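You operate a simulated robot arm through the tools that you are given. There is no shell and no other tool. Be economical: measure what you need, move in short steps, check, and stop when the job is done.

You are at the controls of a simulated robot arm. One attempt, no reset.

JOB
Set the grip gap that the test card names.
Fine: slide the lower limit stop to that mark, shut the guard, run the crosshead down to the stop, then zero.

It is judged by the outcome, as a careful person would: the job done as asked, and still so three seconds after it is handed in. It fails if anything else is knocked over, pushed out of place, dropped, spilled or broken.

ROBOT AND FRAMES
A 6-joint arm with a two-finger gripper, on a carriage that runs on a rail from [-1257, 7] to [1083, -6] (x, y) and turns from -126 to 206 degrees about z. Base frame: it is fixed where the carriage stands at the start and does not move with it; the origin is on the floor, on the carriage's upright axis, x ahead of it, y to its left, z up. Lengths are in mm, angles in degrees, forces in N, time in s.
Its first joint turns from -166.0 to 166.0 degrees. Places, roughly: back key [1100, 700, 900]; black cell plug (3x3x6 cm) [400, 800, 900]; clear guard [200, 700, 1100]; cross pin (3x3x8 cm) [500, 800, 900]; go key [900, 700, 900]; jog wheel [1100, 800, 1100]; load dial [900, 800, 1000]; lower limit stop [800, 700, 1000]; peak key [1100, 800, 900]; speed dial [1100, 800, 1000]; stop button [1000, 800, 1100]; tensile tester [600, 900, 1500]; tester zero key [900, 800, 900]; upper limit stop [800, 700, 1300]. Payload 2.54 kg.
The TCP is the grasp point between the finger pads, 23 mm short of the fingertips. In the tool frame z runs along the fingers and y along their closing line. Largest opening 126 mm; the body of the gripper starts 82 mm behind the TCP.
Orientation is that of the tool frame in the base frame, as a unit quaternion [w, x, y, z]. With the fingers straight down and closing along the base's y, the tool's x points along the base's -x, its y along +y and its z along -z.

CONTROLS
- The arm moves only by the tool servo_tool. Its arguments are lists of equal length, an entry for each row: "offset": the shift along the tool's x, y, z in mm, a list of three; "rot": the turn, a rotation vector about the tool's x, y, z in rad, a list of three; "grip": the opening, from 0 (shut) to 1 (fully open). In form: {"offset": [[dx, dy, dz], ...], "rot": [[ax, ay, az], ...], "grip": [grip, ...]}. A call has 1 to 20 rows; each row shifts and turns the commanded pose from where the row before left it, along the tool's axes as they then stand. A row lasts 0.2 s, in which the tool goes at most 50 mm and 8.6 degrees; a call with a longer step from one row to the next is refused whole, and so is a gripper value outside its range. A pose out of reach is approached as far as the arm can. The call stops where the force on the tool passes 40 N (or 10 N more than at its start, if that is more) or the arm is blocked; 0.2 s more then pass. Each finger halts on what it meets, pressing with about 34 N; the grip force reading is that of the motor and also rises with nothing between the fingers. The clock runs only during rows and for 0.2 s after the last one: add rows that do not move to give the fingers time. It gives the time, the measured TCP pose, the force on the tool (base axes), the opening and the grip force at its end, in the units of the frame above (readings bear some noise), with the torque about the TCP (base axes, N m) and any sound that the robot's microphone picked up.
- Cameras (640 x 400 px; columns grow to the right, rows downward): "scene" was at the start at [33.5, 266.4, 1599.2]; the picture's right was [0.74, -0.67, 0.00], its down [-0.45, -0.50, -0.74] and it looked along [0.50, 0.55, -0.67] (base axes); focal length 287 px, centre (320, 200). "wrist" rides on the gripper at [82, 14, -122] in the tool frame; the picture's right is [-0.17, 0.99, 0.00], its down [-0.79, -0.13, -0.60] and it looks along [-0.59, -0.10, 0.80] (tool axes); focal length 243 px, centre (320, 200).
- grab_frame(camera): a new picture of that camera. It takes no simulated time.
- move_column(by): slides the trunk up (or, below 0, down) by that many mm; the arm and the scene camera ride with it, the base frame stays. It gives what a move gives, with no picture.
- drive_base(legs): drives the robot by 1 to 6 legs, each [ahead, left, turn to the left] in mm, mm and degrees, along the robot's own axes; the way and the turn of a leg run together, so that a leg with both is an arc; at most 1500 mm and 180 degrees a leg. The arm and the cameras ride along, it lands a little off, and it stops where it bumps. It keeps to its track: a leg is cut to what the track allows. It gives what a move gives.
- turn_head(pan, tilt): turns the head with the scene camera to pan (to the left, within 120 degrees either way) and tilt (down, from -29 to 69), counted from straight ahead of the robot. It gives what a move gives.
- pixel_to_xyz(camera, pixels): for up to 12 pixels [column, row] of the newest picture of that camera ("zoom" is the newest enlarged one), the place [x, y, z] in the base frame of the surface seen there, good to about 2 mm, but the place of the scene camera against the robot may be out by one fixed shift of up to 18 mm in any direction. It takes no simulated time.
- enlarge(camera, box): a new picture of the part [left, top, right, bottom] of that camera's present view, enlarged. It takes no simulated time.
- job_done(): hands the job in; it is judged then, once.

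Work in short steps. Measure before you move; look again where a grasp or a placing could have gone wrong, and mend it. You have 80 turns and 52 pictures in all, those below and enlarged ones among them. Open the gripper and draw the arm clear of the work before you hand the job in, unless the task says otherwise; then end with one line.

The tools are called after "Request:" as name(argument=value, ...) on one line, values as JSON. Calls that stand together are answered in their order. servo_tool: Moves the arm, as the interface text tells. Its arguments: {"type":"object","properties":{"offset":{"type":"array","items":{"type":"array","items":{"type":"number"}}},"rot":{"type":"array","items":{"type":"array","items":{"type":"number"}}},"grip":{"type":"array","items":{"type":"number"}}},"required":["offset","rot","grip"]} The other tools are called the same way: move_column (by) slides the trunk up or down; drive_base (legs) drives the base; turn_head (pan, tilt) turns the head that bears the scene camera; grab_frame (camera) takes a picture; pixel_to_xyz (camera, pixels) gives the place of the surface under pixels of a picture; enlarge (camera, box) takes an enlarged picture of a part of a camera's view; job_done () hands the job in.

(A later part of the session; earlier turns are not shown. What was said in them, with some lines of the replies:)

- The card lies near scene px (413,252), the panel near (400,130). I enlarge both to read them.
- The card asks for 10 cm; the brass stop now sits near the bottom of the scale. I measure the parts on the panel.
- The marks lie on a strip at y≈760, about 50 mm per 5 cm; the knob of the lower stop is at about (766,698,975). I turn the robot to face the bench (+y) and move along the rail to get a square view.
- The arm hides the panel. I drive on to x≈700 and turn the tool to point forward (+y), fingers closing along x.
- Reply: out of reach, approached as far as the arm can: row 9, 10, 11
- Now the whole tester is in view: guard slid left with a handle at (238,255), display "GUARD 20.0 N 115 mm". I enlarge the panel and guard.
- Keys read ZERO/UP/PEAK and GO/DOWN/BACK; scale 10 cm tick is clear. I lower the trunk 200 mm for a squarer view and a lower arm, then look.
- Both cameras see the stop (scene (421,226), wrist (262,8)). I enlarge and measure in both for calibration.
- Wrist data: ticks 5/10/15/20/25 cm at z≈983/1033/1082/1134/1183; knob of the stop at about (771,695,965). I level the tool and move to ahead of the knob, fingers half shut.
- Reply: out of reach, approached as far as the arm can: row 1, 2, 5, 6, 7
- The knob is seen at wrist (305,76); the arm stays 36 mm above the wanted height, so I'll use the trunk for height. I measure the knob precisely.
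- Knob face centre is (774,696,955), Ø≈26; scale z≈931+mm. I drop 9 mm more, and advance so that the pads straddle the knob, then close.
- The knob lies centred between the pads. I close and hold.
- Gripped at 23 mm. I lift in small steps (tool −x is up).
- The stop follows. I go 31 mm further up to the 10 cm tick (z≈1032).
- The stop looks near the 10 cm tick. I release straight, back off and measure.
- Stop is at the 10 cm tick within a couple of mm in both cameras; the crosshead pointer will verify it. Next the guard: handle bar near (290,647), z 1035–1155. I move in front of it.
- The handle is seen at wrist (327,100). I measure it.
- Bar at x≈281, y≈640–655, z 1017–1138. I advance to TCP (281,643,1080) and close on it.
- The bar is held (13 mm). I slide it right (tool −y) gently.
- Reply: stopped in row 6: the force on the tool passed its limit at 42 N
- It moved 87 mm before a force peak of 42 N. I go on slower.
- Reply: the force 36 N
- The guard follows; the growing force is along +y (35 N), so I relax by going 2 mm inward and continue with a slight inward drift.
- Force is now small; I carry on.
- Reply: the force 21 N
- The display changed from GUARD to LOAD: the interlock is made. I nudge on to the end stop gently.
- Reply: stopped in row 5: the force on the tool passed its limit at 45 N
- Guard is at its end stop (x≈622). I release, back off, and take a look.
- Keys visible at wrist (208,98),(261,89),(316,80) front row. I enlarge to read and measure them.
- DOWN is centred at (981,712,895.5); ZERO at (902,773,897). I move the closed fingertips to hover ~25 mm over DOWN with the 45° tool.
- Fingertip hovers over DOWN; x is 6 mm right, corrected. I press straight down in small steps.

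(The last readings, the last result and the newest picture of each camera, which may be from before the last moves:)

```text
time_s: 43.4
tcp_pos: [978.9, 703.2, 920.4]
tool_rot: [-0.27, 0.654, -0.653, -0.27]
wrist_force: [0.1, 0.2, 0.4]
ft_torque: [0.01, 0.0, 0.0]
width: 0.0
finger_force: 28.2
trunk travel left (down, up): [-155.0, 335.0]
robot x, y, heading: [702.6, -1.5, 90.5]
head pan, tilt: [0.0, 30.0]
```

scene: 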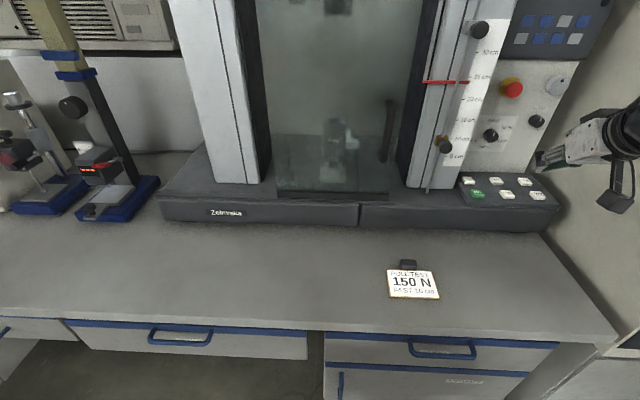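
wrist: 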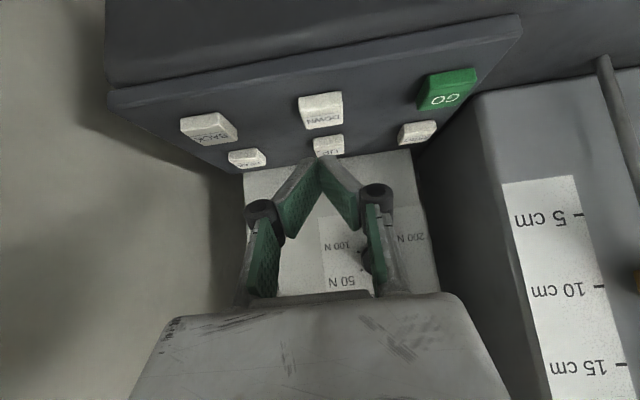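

No contact yet at z 920.4; I go 1.4 mm at a time further.

Request:
servo_tool(offset=[[1, 0, 1], [1, 0, 1], [1, 0, 1], [0, 0, 0]], rot=[[0, 0, 0], [0, 0, 0], [0, 0, 0], [0, 0, 0]], grip=[0, 0, 0, 0])

Request:
grab_frame(camera="wrist")

```text
time_s: 44.4
tcp_pos: [979.8, 702.0, 916.3]
tool_rot: [-0.27, 0.654, -0.653, -0.27]
wrist_force: [0.3, 0.0, 1.8]
ft_torque: [-0.01, 0.01, -0.01]
width: 6.1
finger_force: 28.7
trunk travel left (down, up): [-155.0, 335.0]
robot x, y, heading: [704.6, -2.3, 90.2]
head pan, tilt: [0.0, 30.0]
heard: click
```

```text
18 pictures are left
```

wrist: 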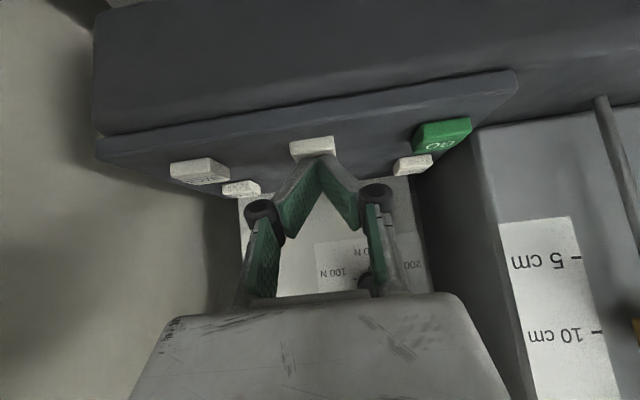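

A click was heard. I look at the red pointer to see if the crosshead moves.

Request:
servo_tool(offset=[[0, 0, 0], [0, 0, 0], [0, 0, 0], [0, 0, 0], [0, 0, 0]], rot=[[0, 0, 0], [0, 0, 0], [0, 0, 0], [0, 0, 0], [0, 0, 0]], grip=[0, 0, 0, 0, 0])

Request:
grab_frame(camera="scene")

```text
time_s: 45.5
tcp_pos: [979.4, 702.2, 916.6]
tool_rot: [-0.27, 0.654, -0.653, -0.27]
wrist_force: [-0.3, 0.6, 1.4]
ft_torque: [0.01, -0.04, 0.0]
width: 6.0
finger_force: 28.3
trunk travel left (down, up): [-155.0, 335.0]
robot x, y, heading: [706.5, -3.5, 90.6]
head pan, tilt: [0.0, 30.0]
```

```text
17 pictures are left
```

scene: 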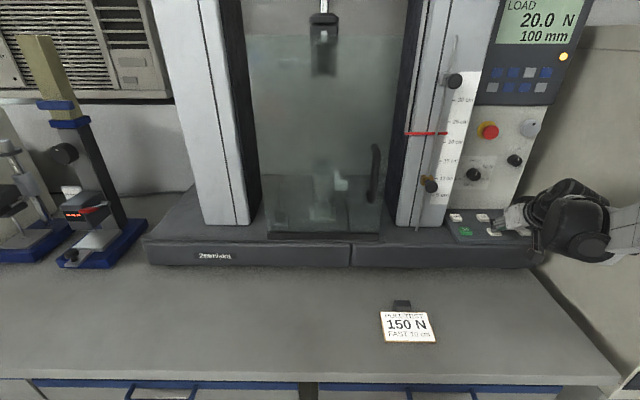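

It runs down while held (115→100 mm, lamp lit). I hold on.

Request:
servo_tool(offset=[[0, 0, 0], [0, 0, 0], [0, 0, 0], [0, 0, 0], [0, 0, 0], [0, 0, 0], [0, 0, 0], [0, 0, 0], [0, 0, 0], [0, 0, 0], [0, 0, 0], [0, 0, 0], [0, 0, 0], [0, 0, 0], [0, 0, 0], [0, 0, 0], [0, 0, 0], [0, 0, 0], [0, 0, 0], [0, 0, 0]], rot=[[0, 0, 0], [0, 0, 0], [0, 0, 0], [0, 0, 0], [0, 0, 0], [0, 0, 0], [0, 0, 0], [0, 0, 0], [0, 0, 0], [0, 0, 0], [0, 0, 0], [0, 0, 0], [0, 0, 0], [0, 0, 0], [0, 0, 0], [0, 0, 0], [0, 0, 0], [0, 0, 0], [0, 0, 0], [0, 0, 0]], grip=[0, 0, 0, 0, 0, 0, 0, 0, 0, 0, 0, 0, 0, 0, 0, 0, 0, 0, 0, 0])

Request:
enlarge(camera="scene", box=[380, 0, 580, 240])

```text
time_s: 49.8
tcp_pos: [980.1, 702.1, 915.9]
tool_rot: [-0.269, 0.655, -0.653, -0.27]
wrist_force: [0.4, 0.8, 1.5]
ft_torque: [0.02, -0.01, -0.01]
width: 6.2
finger_force: 28.0
trunk travel left (down, up): [-155.0, 335.0]
robot x, y, heading: [702.7, -1.3, 90.6]
head pan, tilt: [0.0, 30.0]
```

```text
1.67 times, centred on (480, 120) of scene
```

zoom: 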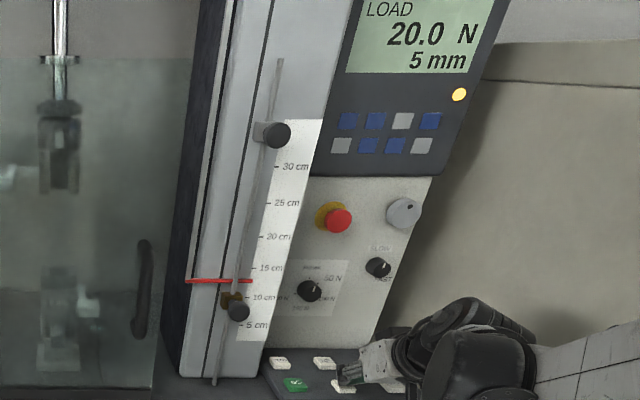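

Now 5 mm displayed, pointer near 12.5 cm; I hold about 2 s more until it halts at the stop.

Request:
servo_tool(offset=[[0, 0, 0], [0, 0, 0], [0, 0, 0], [0, 0, 0], [0, 0, 0], [0, 0, 0], [0, 0, 0], [0, 0, 0], [0, 0, 0], [0, 0, 0]], rot=[[0, 0, 0], [0, 0, 0], [0, 0, 0], [0, 0, 0], [0, 0, 0], [0, 0, 0], [0, 0, 0], [0, 0, 0], [0, 0, 0], [0, 0, 0]], grip=[0, 0, 0, 0, 0, 0, 0, 0, 0, 0])

Request:
enlarge(camera="scene", box=[380, 0, 580, 240])

```text
time_s: 52.0
tcp_pos: [979.6, 702.0, 916.0]
tool_rot: [-0.27, 0.654, -0.653, -0.27]
wrist_force: [0.2, -0.6, 1.9]
ft_torque: [0.01, -0.01, 0.0]
width: 6.3
finger_force: 28.7
trunk travel left (down, up): [-155.0, 335.0]
robot x, y, heading: [705.5, -1.8, 90.4]
head pan, tilt: [0.0, 30.0]
```

```text
1.67 times, centred on (480, 120) of scene
```

zoom: 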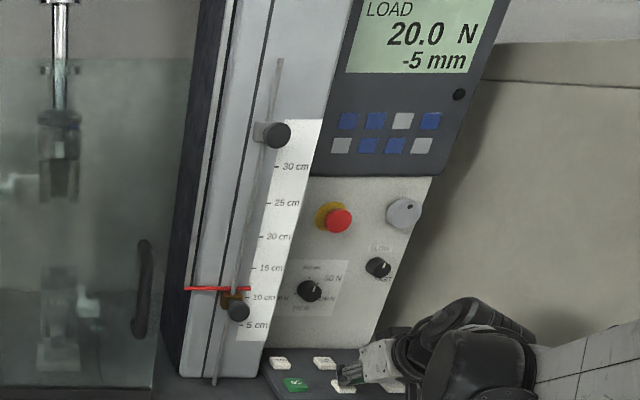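

It halted at the stop: lamp out, −5 mm. The pointer seems above the 10 cm tick, so I measure closely.

Request:
enlarge(camera="scene", box=[405, 145, 475, 195])

Request:
pixel_to_xyz(camera="zoom", pixels=[[100, 222], [160, 222], [200, 222], [240, 222], [320, 140], [290, 272], [215, 262], [190, 250], [215, 285], [248, 340]])

```text
8.00 times, centred on (440, 170) of scene
```

zoom: 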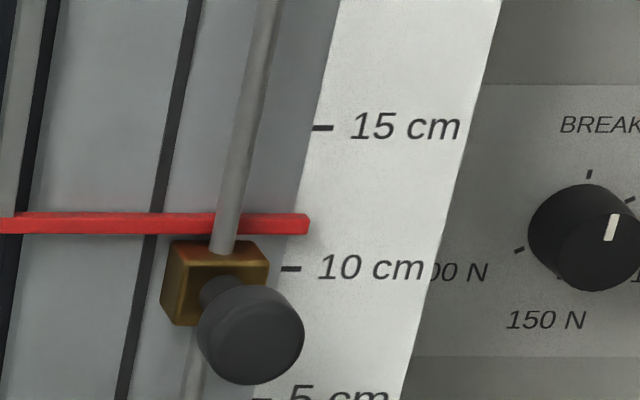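

```text
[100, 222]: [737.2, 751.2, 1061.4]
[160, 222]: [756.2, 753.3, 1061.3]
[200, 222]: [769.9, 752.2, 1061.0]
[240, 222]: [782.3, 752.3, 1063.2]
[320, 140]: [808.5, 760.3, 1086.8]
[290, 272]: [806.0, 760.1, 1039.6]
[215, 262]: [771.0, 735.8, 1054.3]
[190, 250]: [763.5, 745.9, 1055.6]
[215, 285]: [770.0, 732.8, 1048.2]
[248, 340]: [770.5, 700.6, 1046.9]
```

The pointer centre is ~20 mm above the 10 cm tick, touching the bracket's top. I check the actual grip gap through the clear guard.

Request:
enlarge(camera="scene", box=[270, 30, 400, 240])

Request:
enlarge(camera="scene", box=[300, 90, 360, 200])

```text
1.90 times, centred on (335, 135) of scene
```

zoom: 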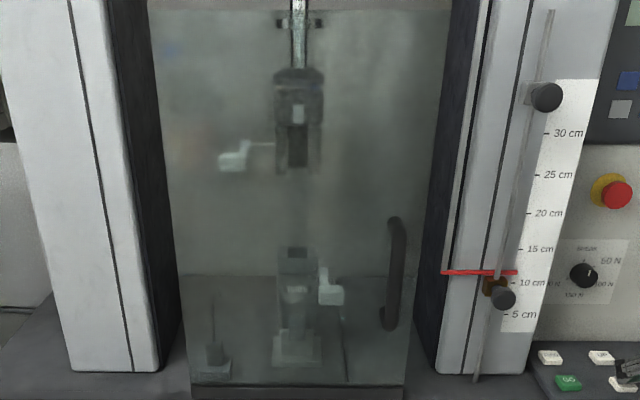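

```text
3.64 times, centred on (330, 145) of scene
```

zoom: 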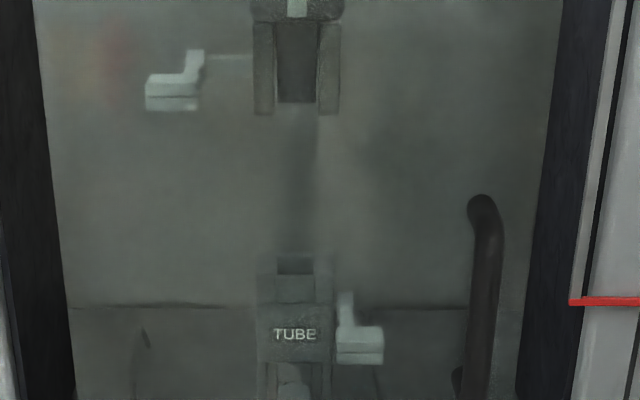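

Request:
pixel_to_xyz(camera="zoom", pixels=[[263, 109], [330, 109], [298, 98], [263, 60], [268, 265], [322, 265], [295, 283], [265, 285], [268, 310], [325, 310], [325, 258], [295, 335]])

```text
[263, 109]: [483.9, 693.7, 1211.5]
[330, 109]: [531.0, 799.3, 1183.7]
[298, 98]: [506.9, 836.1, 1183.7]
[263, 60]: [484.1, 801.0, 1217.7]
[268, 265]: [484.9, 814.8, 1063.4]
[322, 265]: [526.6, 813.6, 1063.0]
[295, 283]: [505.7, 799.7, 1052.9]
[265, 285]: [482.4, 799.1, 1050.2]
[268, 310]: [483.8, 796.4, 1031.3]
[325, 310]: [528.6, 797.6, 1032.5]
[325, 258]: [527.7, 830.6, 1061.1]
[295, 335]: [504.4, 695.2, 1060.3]
```

The grips confirm it: upper jaw bottom z≈1183, lower top z≈1062 → gap ≈120 mm, as the pointer shows. The stop's top face rather than its centre halts the crosshead, so the stop must come down some 18–20 mm. I lift off the key and go back in front of the stop for an exact wrist reading.

Request:
servo_tool(offset=[[-7, 0, -7], [-20, 0, -20], [4, 33, -21], [4, 34, -22], [4, 34, -22], [4, 34, -22], [4, 34, -21], [4, 33, -21]], rot=[[0, 0, 0], [0, 0, 0], [0, 0, 0], [0, 0, 0], [0, 0, 0], [0, 0, 0], [0, 0, 0], [0, 0, 0]], grip=[0, 0, 0, 0, 0, 0, 0, 0])

Request:
servo_tool(offset=[[0, 0, 0], [0, 0, 0], [0, 0, 0], [0, 0, 0], [0, 0, 0], [0, 0, 0], [0, 0, 0]], rot=[[0, -0.14, 0], [0, -0.14, 0], [0, -0.14, 0], [0, -0.14, 0], [0, -0.14, 0], [0, -0.085, 0], [0, 0, 0]], grip=[0.6, 0.6, 0.6, 0.6, 0.6, 0.6, 0.6])

Request:
enlarge(camera="wrist", box=[250, 50, 400, 200])

```text
time_s: 53.8
tcp_pos: [800.6, 589.2, 1027.8]
tool_rot: [-0.263, 0.657, -0.649, -0.28]
wrist_force: [0.8, -0.2, -0.1]
ft_torque: [0.01, 0.02, 0.05]
width: 0.0
finger_force: 28.6
out of reach, approached as far as the arm can: row 7, 8
trunk travel left (down, up): [-155.0, 335.0]
robot x, y, heading: [703.2, -3.2, 90.2]
head pan, tilt: [0.0, 30.0]
```

```text
time_s: 55.4
tcp_pos: [801.6, 589.4, 1028.2]
tool_rot: [-0.499, 0.501, -0.5, -0.5]
wrist_force: [-0.6, 0.3, 0.7]
ft_torque: [-0.03, 0.0, -0.03]
width: 75.7
finger_force: 0.2
trunk travel left (down, up): [-155.0, 335.0]
robot x, y, heading: [707.5, -4.7, 90.5]
head pan, tilt: [0.0, 30.0]
```

```text
2.67 times, centred on (325, 125) of wrist
```

zoom: 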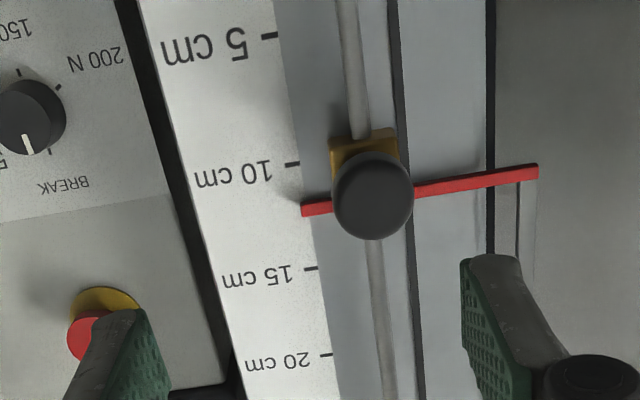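

Request:
pixel_to_xyz(camera="zoom", pixels=[[308, 210], [322, 208], [292, 164], [312, 269], [270, 35], [326, 355], [372, 158], [372, 200], [372, 237], [372, 132], [345, 148], [450, 188]])

```text
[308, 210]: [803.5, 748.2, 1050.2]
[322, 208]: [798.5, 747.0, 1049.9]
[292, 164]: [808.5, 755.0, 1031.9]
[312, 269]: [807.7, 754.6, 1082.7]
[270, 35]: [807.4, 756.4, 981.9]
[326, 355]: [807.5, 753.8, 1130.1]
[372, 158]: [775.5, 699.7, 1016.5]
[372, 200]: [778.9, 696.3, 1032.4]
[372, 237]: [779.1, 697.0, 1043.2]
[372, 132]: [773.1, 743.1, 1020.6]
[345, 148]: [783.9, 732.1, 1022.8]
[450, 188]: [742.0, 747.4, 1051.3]
```

Wrist: pointer at z 1050.5, ticks 10/15 cm at 1032/1082.5 → pointer reads ≈11.8 cm. I grip the stop's knob again and lower it 18.5 mm.

Request:
servo_tool(offset=[[-1, 24, 0], [-1, 0, 30], [-1, 0, 30], [0, 0, 30], [0, 0, 22], [0, 0, 0], [0, 0, 0], [0, 0, 0], [0, 0, 0]], rot=[[0, 0, 0], [0, 0, 0], [0, 0, 0], [0, 0, 0], [0, 0, 0], [0, 0, 0], [0, 0, 0], [0, 0, 0], [0, 0, 0]], grip=[0.6, 0.6, 0.6, 0.6, 0.6, 0.2, 0, 0, 0])

```text
time_s: 57.4
tcp_pos: [777.4, 701.5, 1031.5]
tool_rot: [-0.498, 0.502, -0.502, -0.499]
wrist_force: [3.8, 5.5, 0.0]
ft_torque: [0.07, 0.02, -0.01]
width: 22.7
finger_force: 45.3
trunk travel left (down, up): [-155.0, 335.0]
robot x, y, heading: [707.2, -4.6, 90.5]
head pan, tilt: [0.0, 30.0]
```

Gripped; I lower by 18.5 mm (tool +x), then release and back off.

Request:
servo_tool(offset=[[4, 0, 0], [5, 0, 0], [5, 0, 0], [4.5, 0, 0], [0, 0, 0], [0, 0, 0]], rot=[[0, 0, 0], [0, 0, 0], [0, 0, 0], [0, 0, 0], [0, 0, 0], [0, 0, 0]], grip=[0, 0, 0, 0, 0, 0])

Request:
servo_tool(offset=[[0, 0, 0], [0, 0, 0], [0, 0, 0], [0, 0, -30], [0, 0, -40], [0, 0, -40]], rot=[[0, 0, 0], [0, 0, 0], [0, 0, 0], [0, 0, 0], [0, 0, 0], [0, 0, 0]], grip=[0.6, 0.6, 0.6, 0.6, 0.6, 0.6])

Request:
enlarge(camera="wrist", box=[250, 50, 400, 200])

```text
time_s: 58.8
tcp_pos: [776.9, 701.8, 1011.6]
tool_rot: [-0.499, 0.501, -0.501, -0.499]
wrist_force: [-1.4, 25.2, -0.2]
ft_torque: [0.11, 0.03, 0.04]
width: 22.9
finger_force: 44.9
trunk travel left (down, up): [-155.0, 335.0]
robot x, y, heading: [703.2, -3.7, 90.1]
head pan, tilt: [0.0, 30.0]
```

```text
time_s: 60.1
tcp_pos: [777.2, 592.0, 1015.3]
tool_rot: [-0.498, 0.501, -0.501, -0.499]
wrist_force: [0.3, 0.7, -1.0]
ft_torque: [0.01, -0.02, 0.02]
width: 75.7
finger_force: 0.0
trunk travel left (down, up): [-155.0, 335.0]
robot x, y, heading: [705.4, -0.3, 90.4]
head pan, tilt: [0.0, 30.0]
```

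```text
2.67 times, centred on (325, 125) of wrist
```

zoom: 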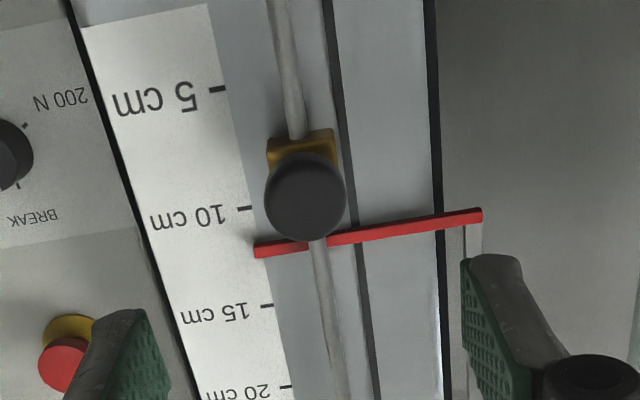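

The stop is lower now. I go back to DOWN: tilt the tool and hover.

Request:
servo_tool(offset=[[0, 0, 0], [0, 0, 0], [0, 0, 0], [0, 0, 0], [0, 0, 0], [0, 0, 0], [-5, -34, 21.2], [-5, -34, 21.2], [-5, -34, 21.2], [-5, -34, 21.2], [-5, -34, 21.2], [-5, -34, 21.2], [0, 0, 0]], rot=[[0, 0.14, 0], [0, 0.14, 0], [0, 0.14, 0], [0, 0.14, 0], [0, 0.14, 0], [0, 0.085, 0], [0, 0, 0], [0, 0, 0], [0, 0, 0], [0, 0, 0], [0, 0, 0], [0, 0, 0], [0, 0, 0]], grip=[0, 0, 0, 0, 0, 0, 0, 0, 0, 0, 0, 0, 0])

```text
time_s: 63.0
tcp_pos: [1005.8, 694.8, 945.0]
tool_rot: [-0.268, 0.655, -0.653, -0.269]
wrist_force: [-0.2, -0.1, -0.2]
ft_torque: [0.01, 0.01, -0.02]
width: 0.0
finger_force: 28.0
out of reach, approached as far as the arm can: row 5, 6
trunk travel left (down, up): [-155.0, 335.0]
robot x, y, heading: [704.4, -1.5, 90.4]
head pan, tilt: [0.0, 30.0]
```

At (1006,695,945); I correct to (980,702) and press down to z≈916, then hold.

Request:
servo_tool(offset=[[-5.3, 25.5, 5.3], [0, 0, 0], [6, 0, 6], [6, 0, 6], [4, 0, 4], [1.5, 0, 1.5], [1, 0, 1], [1, 0, 1], [1, 0, 1], [0, 0, 0], [0, 0, 0], [0, 0, 0], [0, 0, 0], [0, 0, 0]], rot=[[0, 0, 0], [0, 0, 0], [0, 0, 0], [0, 0, 0], [0, 0, 0], [0, 0, 0], [0, 0, 0], [0, 0, 0], [0, 0, 0], [0, 0, 0], [0, 0, 0], [0, 0, 0], [0, 0, 0], [0, 0, 0]], grip=[0, 0, 0, 0, 0, 0, 0, 0, 0, 0, 0, 0, 0, 0])

Request:
enlarge(camera="scene", box=[380, 0, 580, 240])

```text
time_s: 66.0
tcp_pos: [981.7, 701.7, 913.7]
tool_rot: [-0.269, 0.655, -0.653, -0.27]
wrist_force: [0.1, -0.7, 2.8]
ft_torque: [0.01, -0.01, -0.01]
width: 6.0
finger_force: 28.9
trunk travel left (down, up): [-155.0, 335.0]
robot x, y, heading: [699.5, -1.3, 90.4]
head pan, tilt: [0.0, 30.0]
heard: click
```

```text
1.67 times, centred on (480, 120) of scene
```

zoom: 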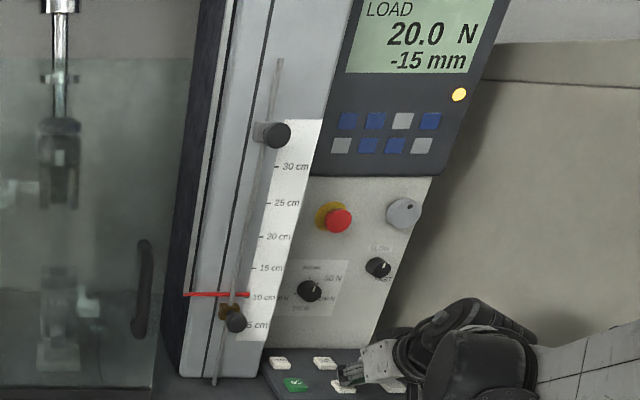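

Still running (−15 mm, lamp lit). I hold 2 s more and measure.

Request:
servo_tool(offset=[[0, 0, 0], [0, 0, 0], [0, 0, 0], [0, 0, 0], [0, 0, 0], [0, 0, 0], [0, 0, 0], [0, 0, 0], [0, 0, 0], [0, 0, 0]], rot=[[0, 0, 0], [0, 0, 0], [0, 0, 0], [0, 0, 0], [0, 0, 0], [0, 0, 0], [0, 0, 0], [0, 0, 0], [0, 0, 0], [0, 0, 0]], grip=[0, 0, 0, 0, 0, 0, 0, 0, 0, 0])

Request:
grab_frame(camera="scene")

Request:
enlarge(camera="scene", box=[405, 145, 475, 195])

```text
time_s: 68.2
tcp_pos: [981.6, 701.8, 915.0]
tool_rot: [-0.269, 0.655, -0.653, -0.27]
wrist_force: [0.4, -0.2, 2.6]
ft_torque: [0.04, -0.02, 0.0]
width: 6.1
finger_force: 28.3
trunk travel left (down, up): [-155.0, 335.0]
robot x, y, heading: [705.5, -3.3, 90.6]
head pan, tilt: [0.0, 30.0]
```

```text
8 pictures are left
```

scene: 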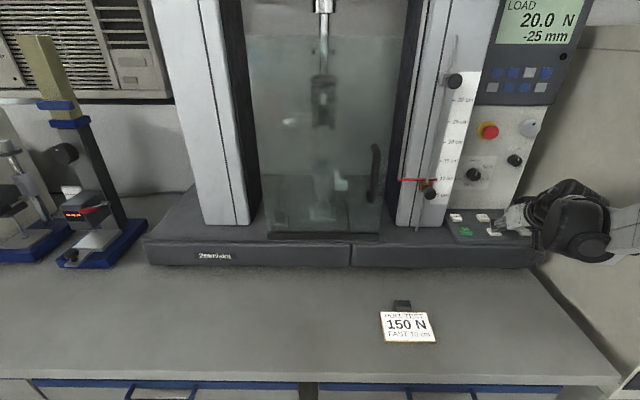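

```text
8.00 times, centred on (440, 170) of scene
```

zoom: 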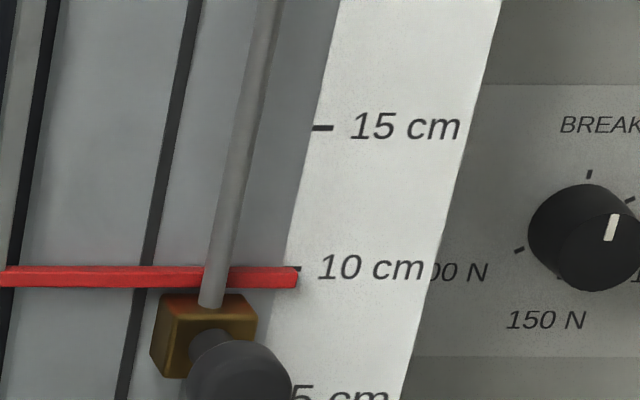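

Request:
pixel_to_xyz(camera="zoom", pixels=[[100, 276], [170, 277], [250, 278], [285, 278], [298, 268], [323, 128], [308, 264]])

Request:
pixel_to_xyz(camera="scene", pixels=[[318, 125], [333, 125], [323, 122], [314, 163], [330, 163], [322, 168], [318, 127], [330, 165]])

```text
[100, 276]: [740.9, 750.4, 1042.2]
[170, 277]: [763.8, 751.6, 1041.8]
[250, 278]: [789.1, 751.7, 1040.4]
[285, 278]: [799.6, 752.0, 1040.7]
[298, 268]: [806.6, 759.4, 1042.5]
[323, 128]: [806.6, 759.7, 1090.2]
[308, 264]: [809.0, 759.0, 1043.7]
```

```text
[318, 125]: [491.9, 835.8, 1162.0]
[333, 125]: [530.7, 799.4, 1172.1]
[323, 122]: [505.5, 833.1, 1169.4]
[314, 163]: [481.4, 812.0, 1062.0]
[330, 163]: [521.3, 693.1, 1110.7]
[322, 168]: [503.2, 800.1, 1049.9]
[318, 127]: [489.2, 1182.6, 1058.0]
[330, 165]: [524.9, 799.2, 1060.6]
```

Pointer z≈1041 vs tick 1041.5: reads 10.0 cm; grips 1162−1062 = 100 mm, and the lamp is out. I lift off DOWN and hover over ZERO at (902,773).

Request:
servo_tool(offset=[[-8, 0, -8], [-20, 0, -20], [-12.5, 26.5, 17.2], [-12.5, 26.5, 17.2], [-12.5, 26.5, 17.2], [0, 0, 0]], rot=[[0, 0, 0], [0, 0, 0], [0, 0, 0], [0, 0, 0], [0, 0, 0], [0, 0, 0]], grip=[0, 0, 0, 0, 0, 0])

Request:
grab_frame(camera="wrist")

```text
time_s: 69.5
tcp_pos: [902.2, 767.2, 945.2]
tool_rot: [-0.269, 0.654, -0.653, -0.27]
wrist_force: [-0.4, 0.0, -0.3]
ft_torque: [0.01, -0.02, 0.02]
width: 0.1
finger_force: 28.7
trunk travel left (down, up): [-155.0, 335.0]
robot x, y, heading: [706.7, -2.7, 90.4]
head pan, tilt: [0.0, 30.0]
```

```text
6 pictures are left
```

wrist: 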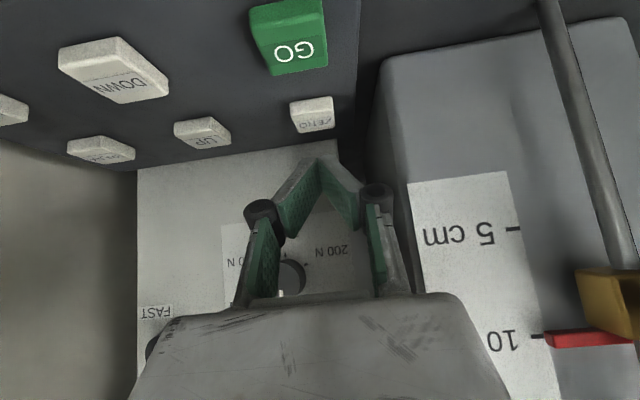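

The tip is over ZERO. I press straight down in small steps to z≈917.

Request:
servo_tool(offset=[[6, 0, 6], [6, 0, 6], [4, 0, 4], [1.2, 0, 1.2], [1, 0, 1], [1, 0, 1], [0.7, 0, 0.7], [0, 0, 0]], rot=[[0, 0, 0], [0, 0, 0], [0, 0, 0], [0, 0, 0], [0, 0, 0], [0, 0, 0], [0, 0, 0], [0, 0, 0]], grip=[0, 0, 0, 0, 0, 0, 0, 0])

```text
time_s: 71.3
tcp_pos: [902.1, 765.6, 917.2]
tool_rot: [-0.269, 0.655, -0.653, -0.27]
wrist_force: [0.5, -0.1, 2.0]
ft_torque: [0.02, 0.01, -0.01]
width: 6.1
finger_force: 27.9
trunk travel left (down, up): [-155.0, 335.0]
robot x, y, heading: [706.6, -6.1, 90.5]
head pan, tilt: [0.0, 30.0]
```

Contact felt but no click reported; I check the display.

Request:
enlarge(camera="scene", box=[380, 0, 580, 240])

```text
1.67 times, centred on (480, 120) of scene
```

zoom: 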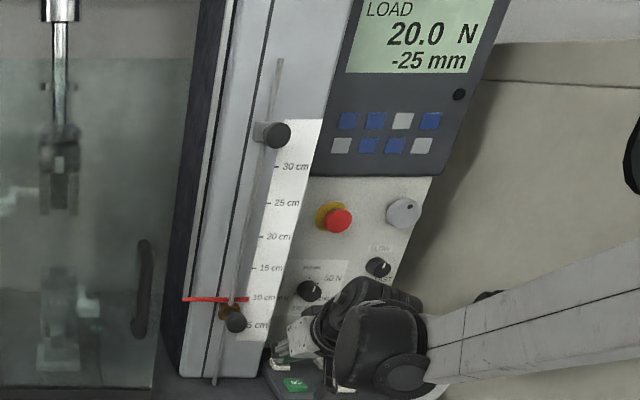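

Not zeroed yet; I press 2 mm deeper.

Request:
servo_tool(offset=[[0.7, 0, 0.7], [0.7, 0, 0.7], [0.7, 0, 0.7], [0, 0, 0]], rot=[[0, 0, 0], [0, 0, 0], [0, 0, 0], [0, 0, 0]], grip=[0, 0, 0, 0])

```text
time_s: 72.3
tcp_pos: [902.0, 765.7, 914.7]
tool_rot: [-0.269, 0.654, -0.653, -0.27]
wrist_force: [-0.5, 1.2, 5.0]
ft_torque: [-0.01, 0.0, -0.02]
width: 6.1
finger_force: 27.8
trunk travel left (down, up): [-155.0, 335.0]
robot x, y, heading: [705.3, -5.0, 90.6]
head pan, tilt: [0.0, 30.0]
heard: click
```

Click. I lift off, back away clear of the tester, open the gripper, and check the display.

Request:
servo_tool(offset=[[-8, 0, -8], [-20, 0, -20], [0, 0, -40], [0, 0, -40], [0, 0, -40], [0, 0, -40], [0, -20, -20], [0, -20, 0], [0, 0, 0], [0, 0, 0]], rot=[[0, 0, 0], [0, 0, 0], [0, 0, 0], [0, 0, 0], [0, 0, 0], [0, 0, 0], [0, 0, 0], [0, 0, 0], [0, 0, 0], [0, 0, 0]], grip=[0, 0, 0, 0, 0, 0, 0.5, 0.8, 1, 1])

Request:
grab_frame(camera="scene")

```text
time_s: 74.5
tcp_pos: [941.5, 640.0, 1081.0]
tool_rot: [-0.269, 0.654, -0.654, -0.269]
wrist_force: [0.9, -0.8, 0.2]
ft_torque: [-0.03, -0.02, 0.0]
width: 125.9
finger_force: 0.1
trunk travel left (down, up): [-155.0, 335.0]
robot x, y, heading: [705.6, -2.4, 90.6]
head pan, tilt: [0.0, 30.0]
```

```text
4 pictures are left
```

scene: 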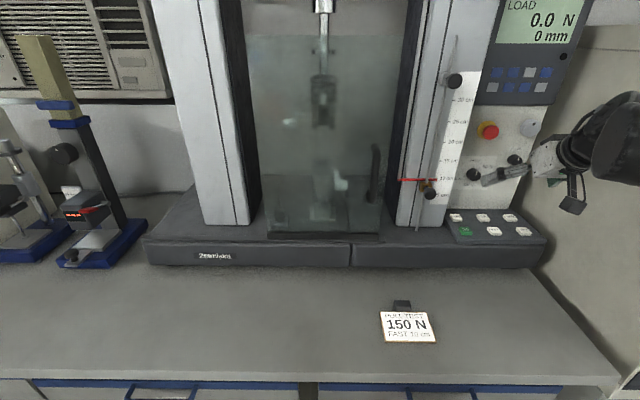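

The display reads 0.0 N / 0 mm, the pointer is at 10 cm, and the guard is shut. I back off a little more and hand in.

Request:
servo_tool(offset=[[0, 0, -40], [0, 0, -40], [0, 0, 0]], rot=[[0, 0, 0], [0, 0, 0], [0, 0, 0]], grip=[1, 1, 1])

Request:
job_done()

```text
time_s: 75.3
tcp_pos: [942.0, 581.2, 1138.4]
tool_rot: [-0.269, 0.654, -0.653, -0.27]
wrist_force: [0.7, -1.0, -0.3]
ft_torque: [-0.02, 0.0, 0.0]
width: 126.1
finger_force: 0.0
trunk travel left (down, up): [-155.0, 335.0]
robot x, y, heading: [704.7, -4.0, 90.3]
head pan, tilt: [0.0, 30.0]
```

```text
The job is handed in.
```

The grip gap is set to 10 cm by the pointer and the measured jaws, with the guard shut, the crosshead down on the stop and the tester zeroed (0.0 N, 0 mm); I set the stop's centre about 18 mm below the 10 cm mark, because with it on the mark the crosshead halted at about 12 cm.
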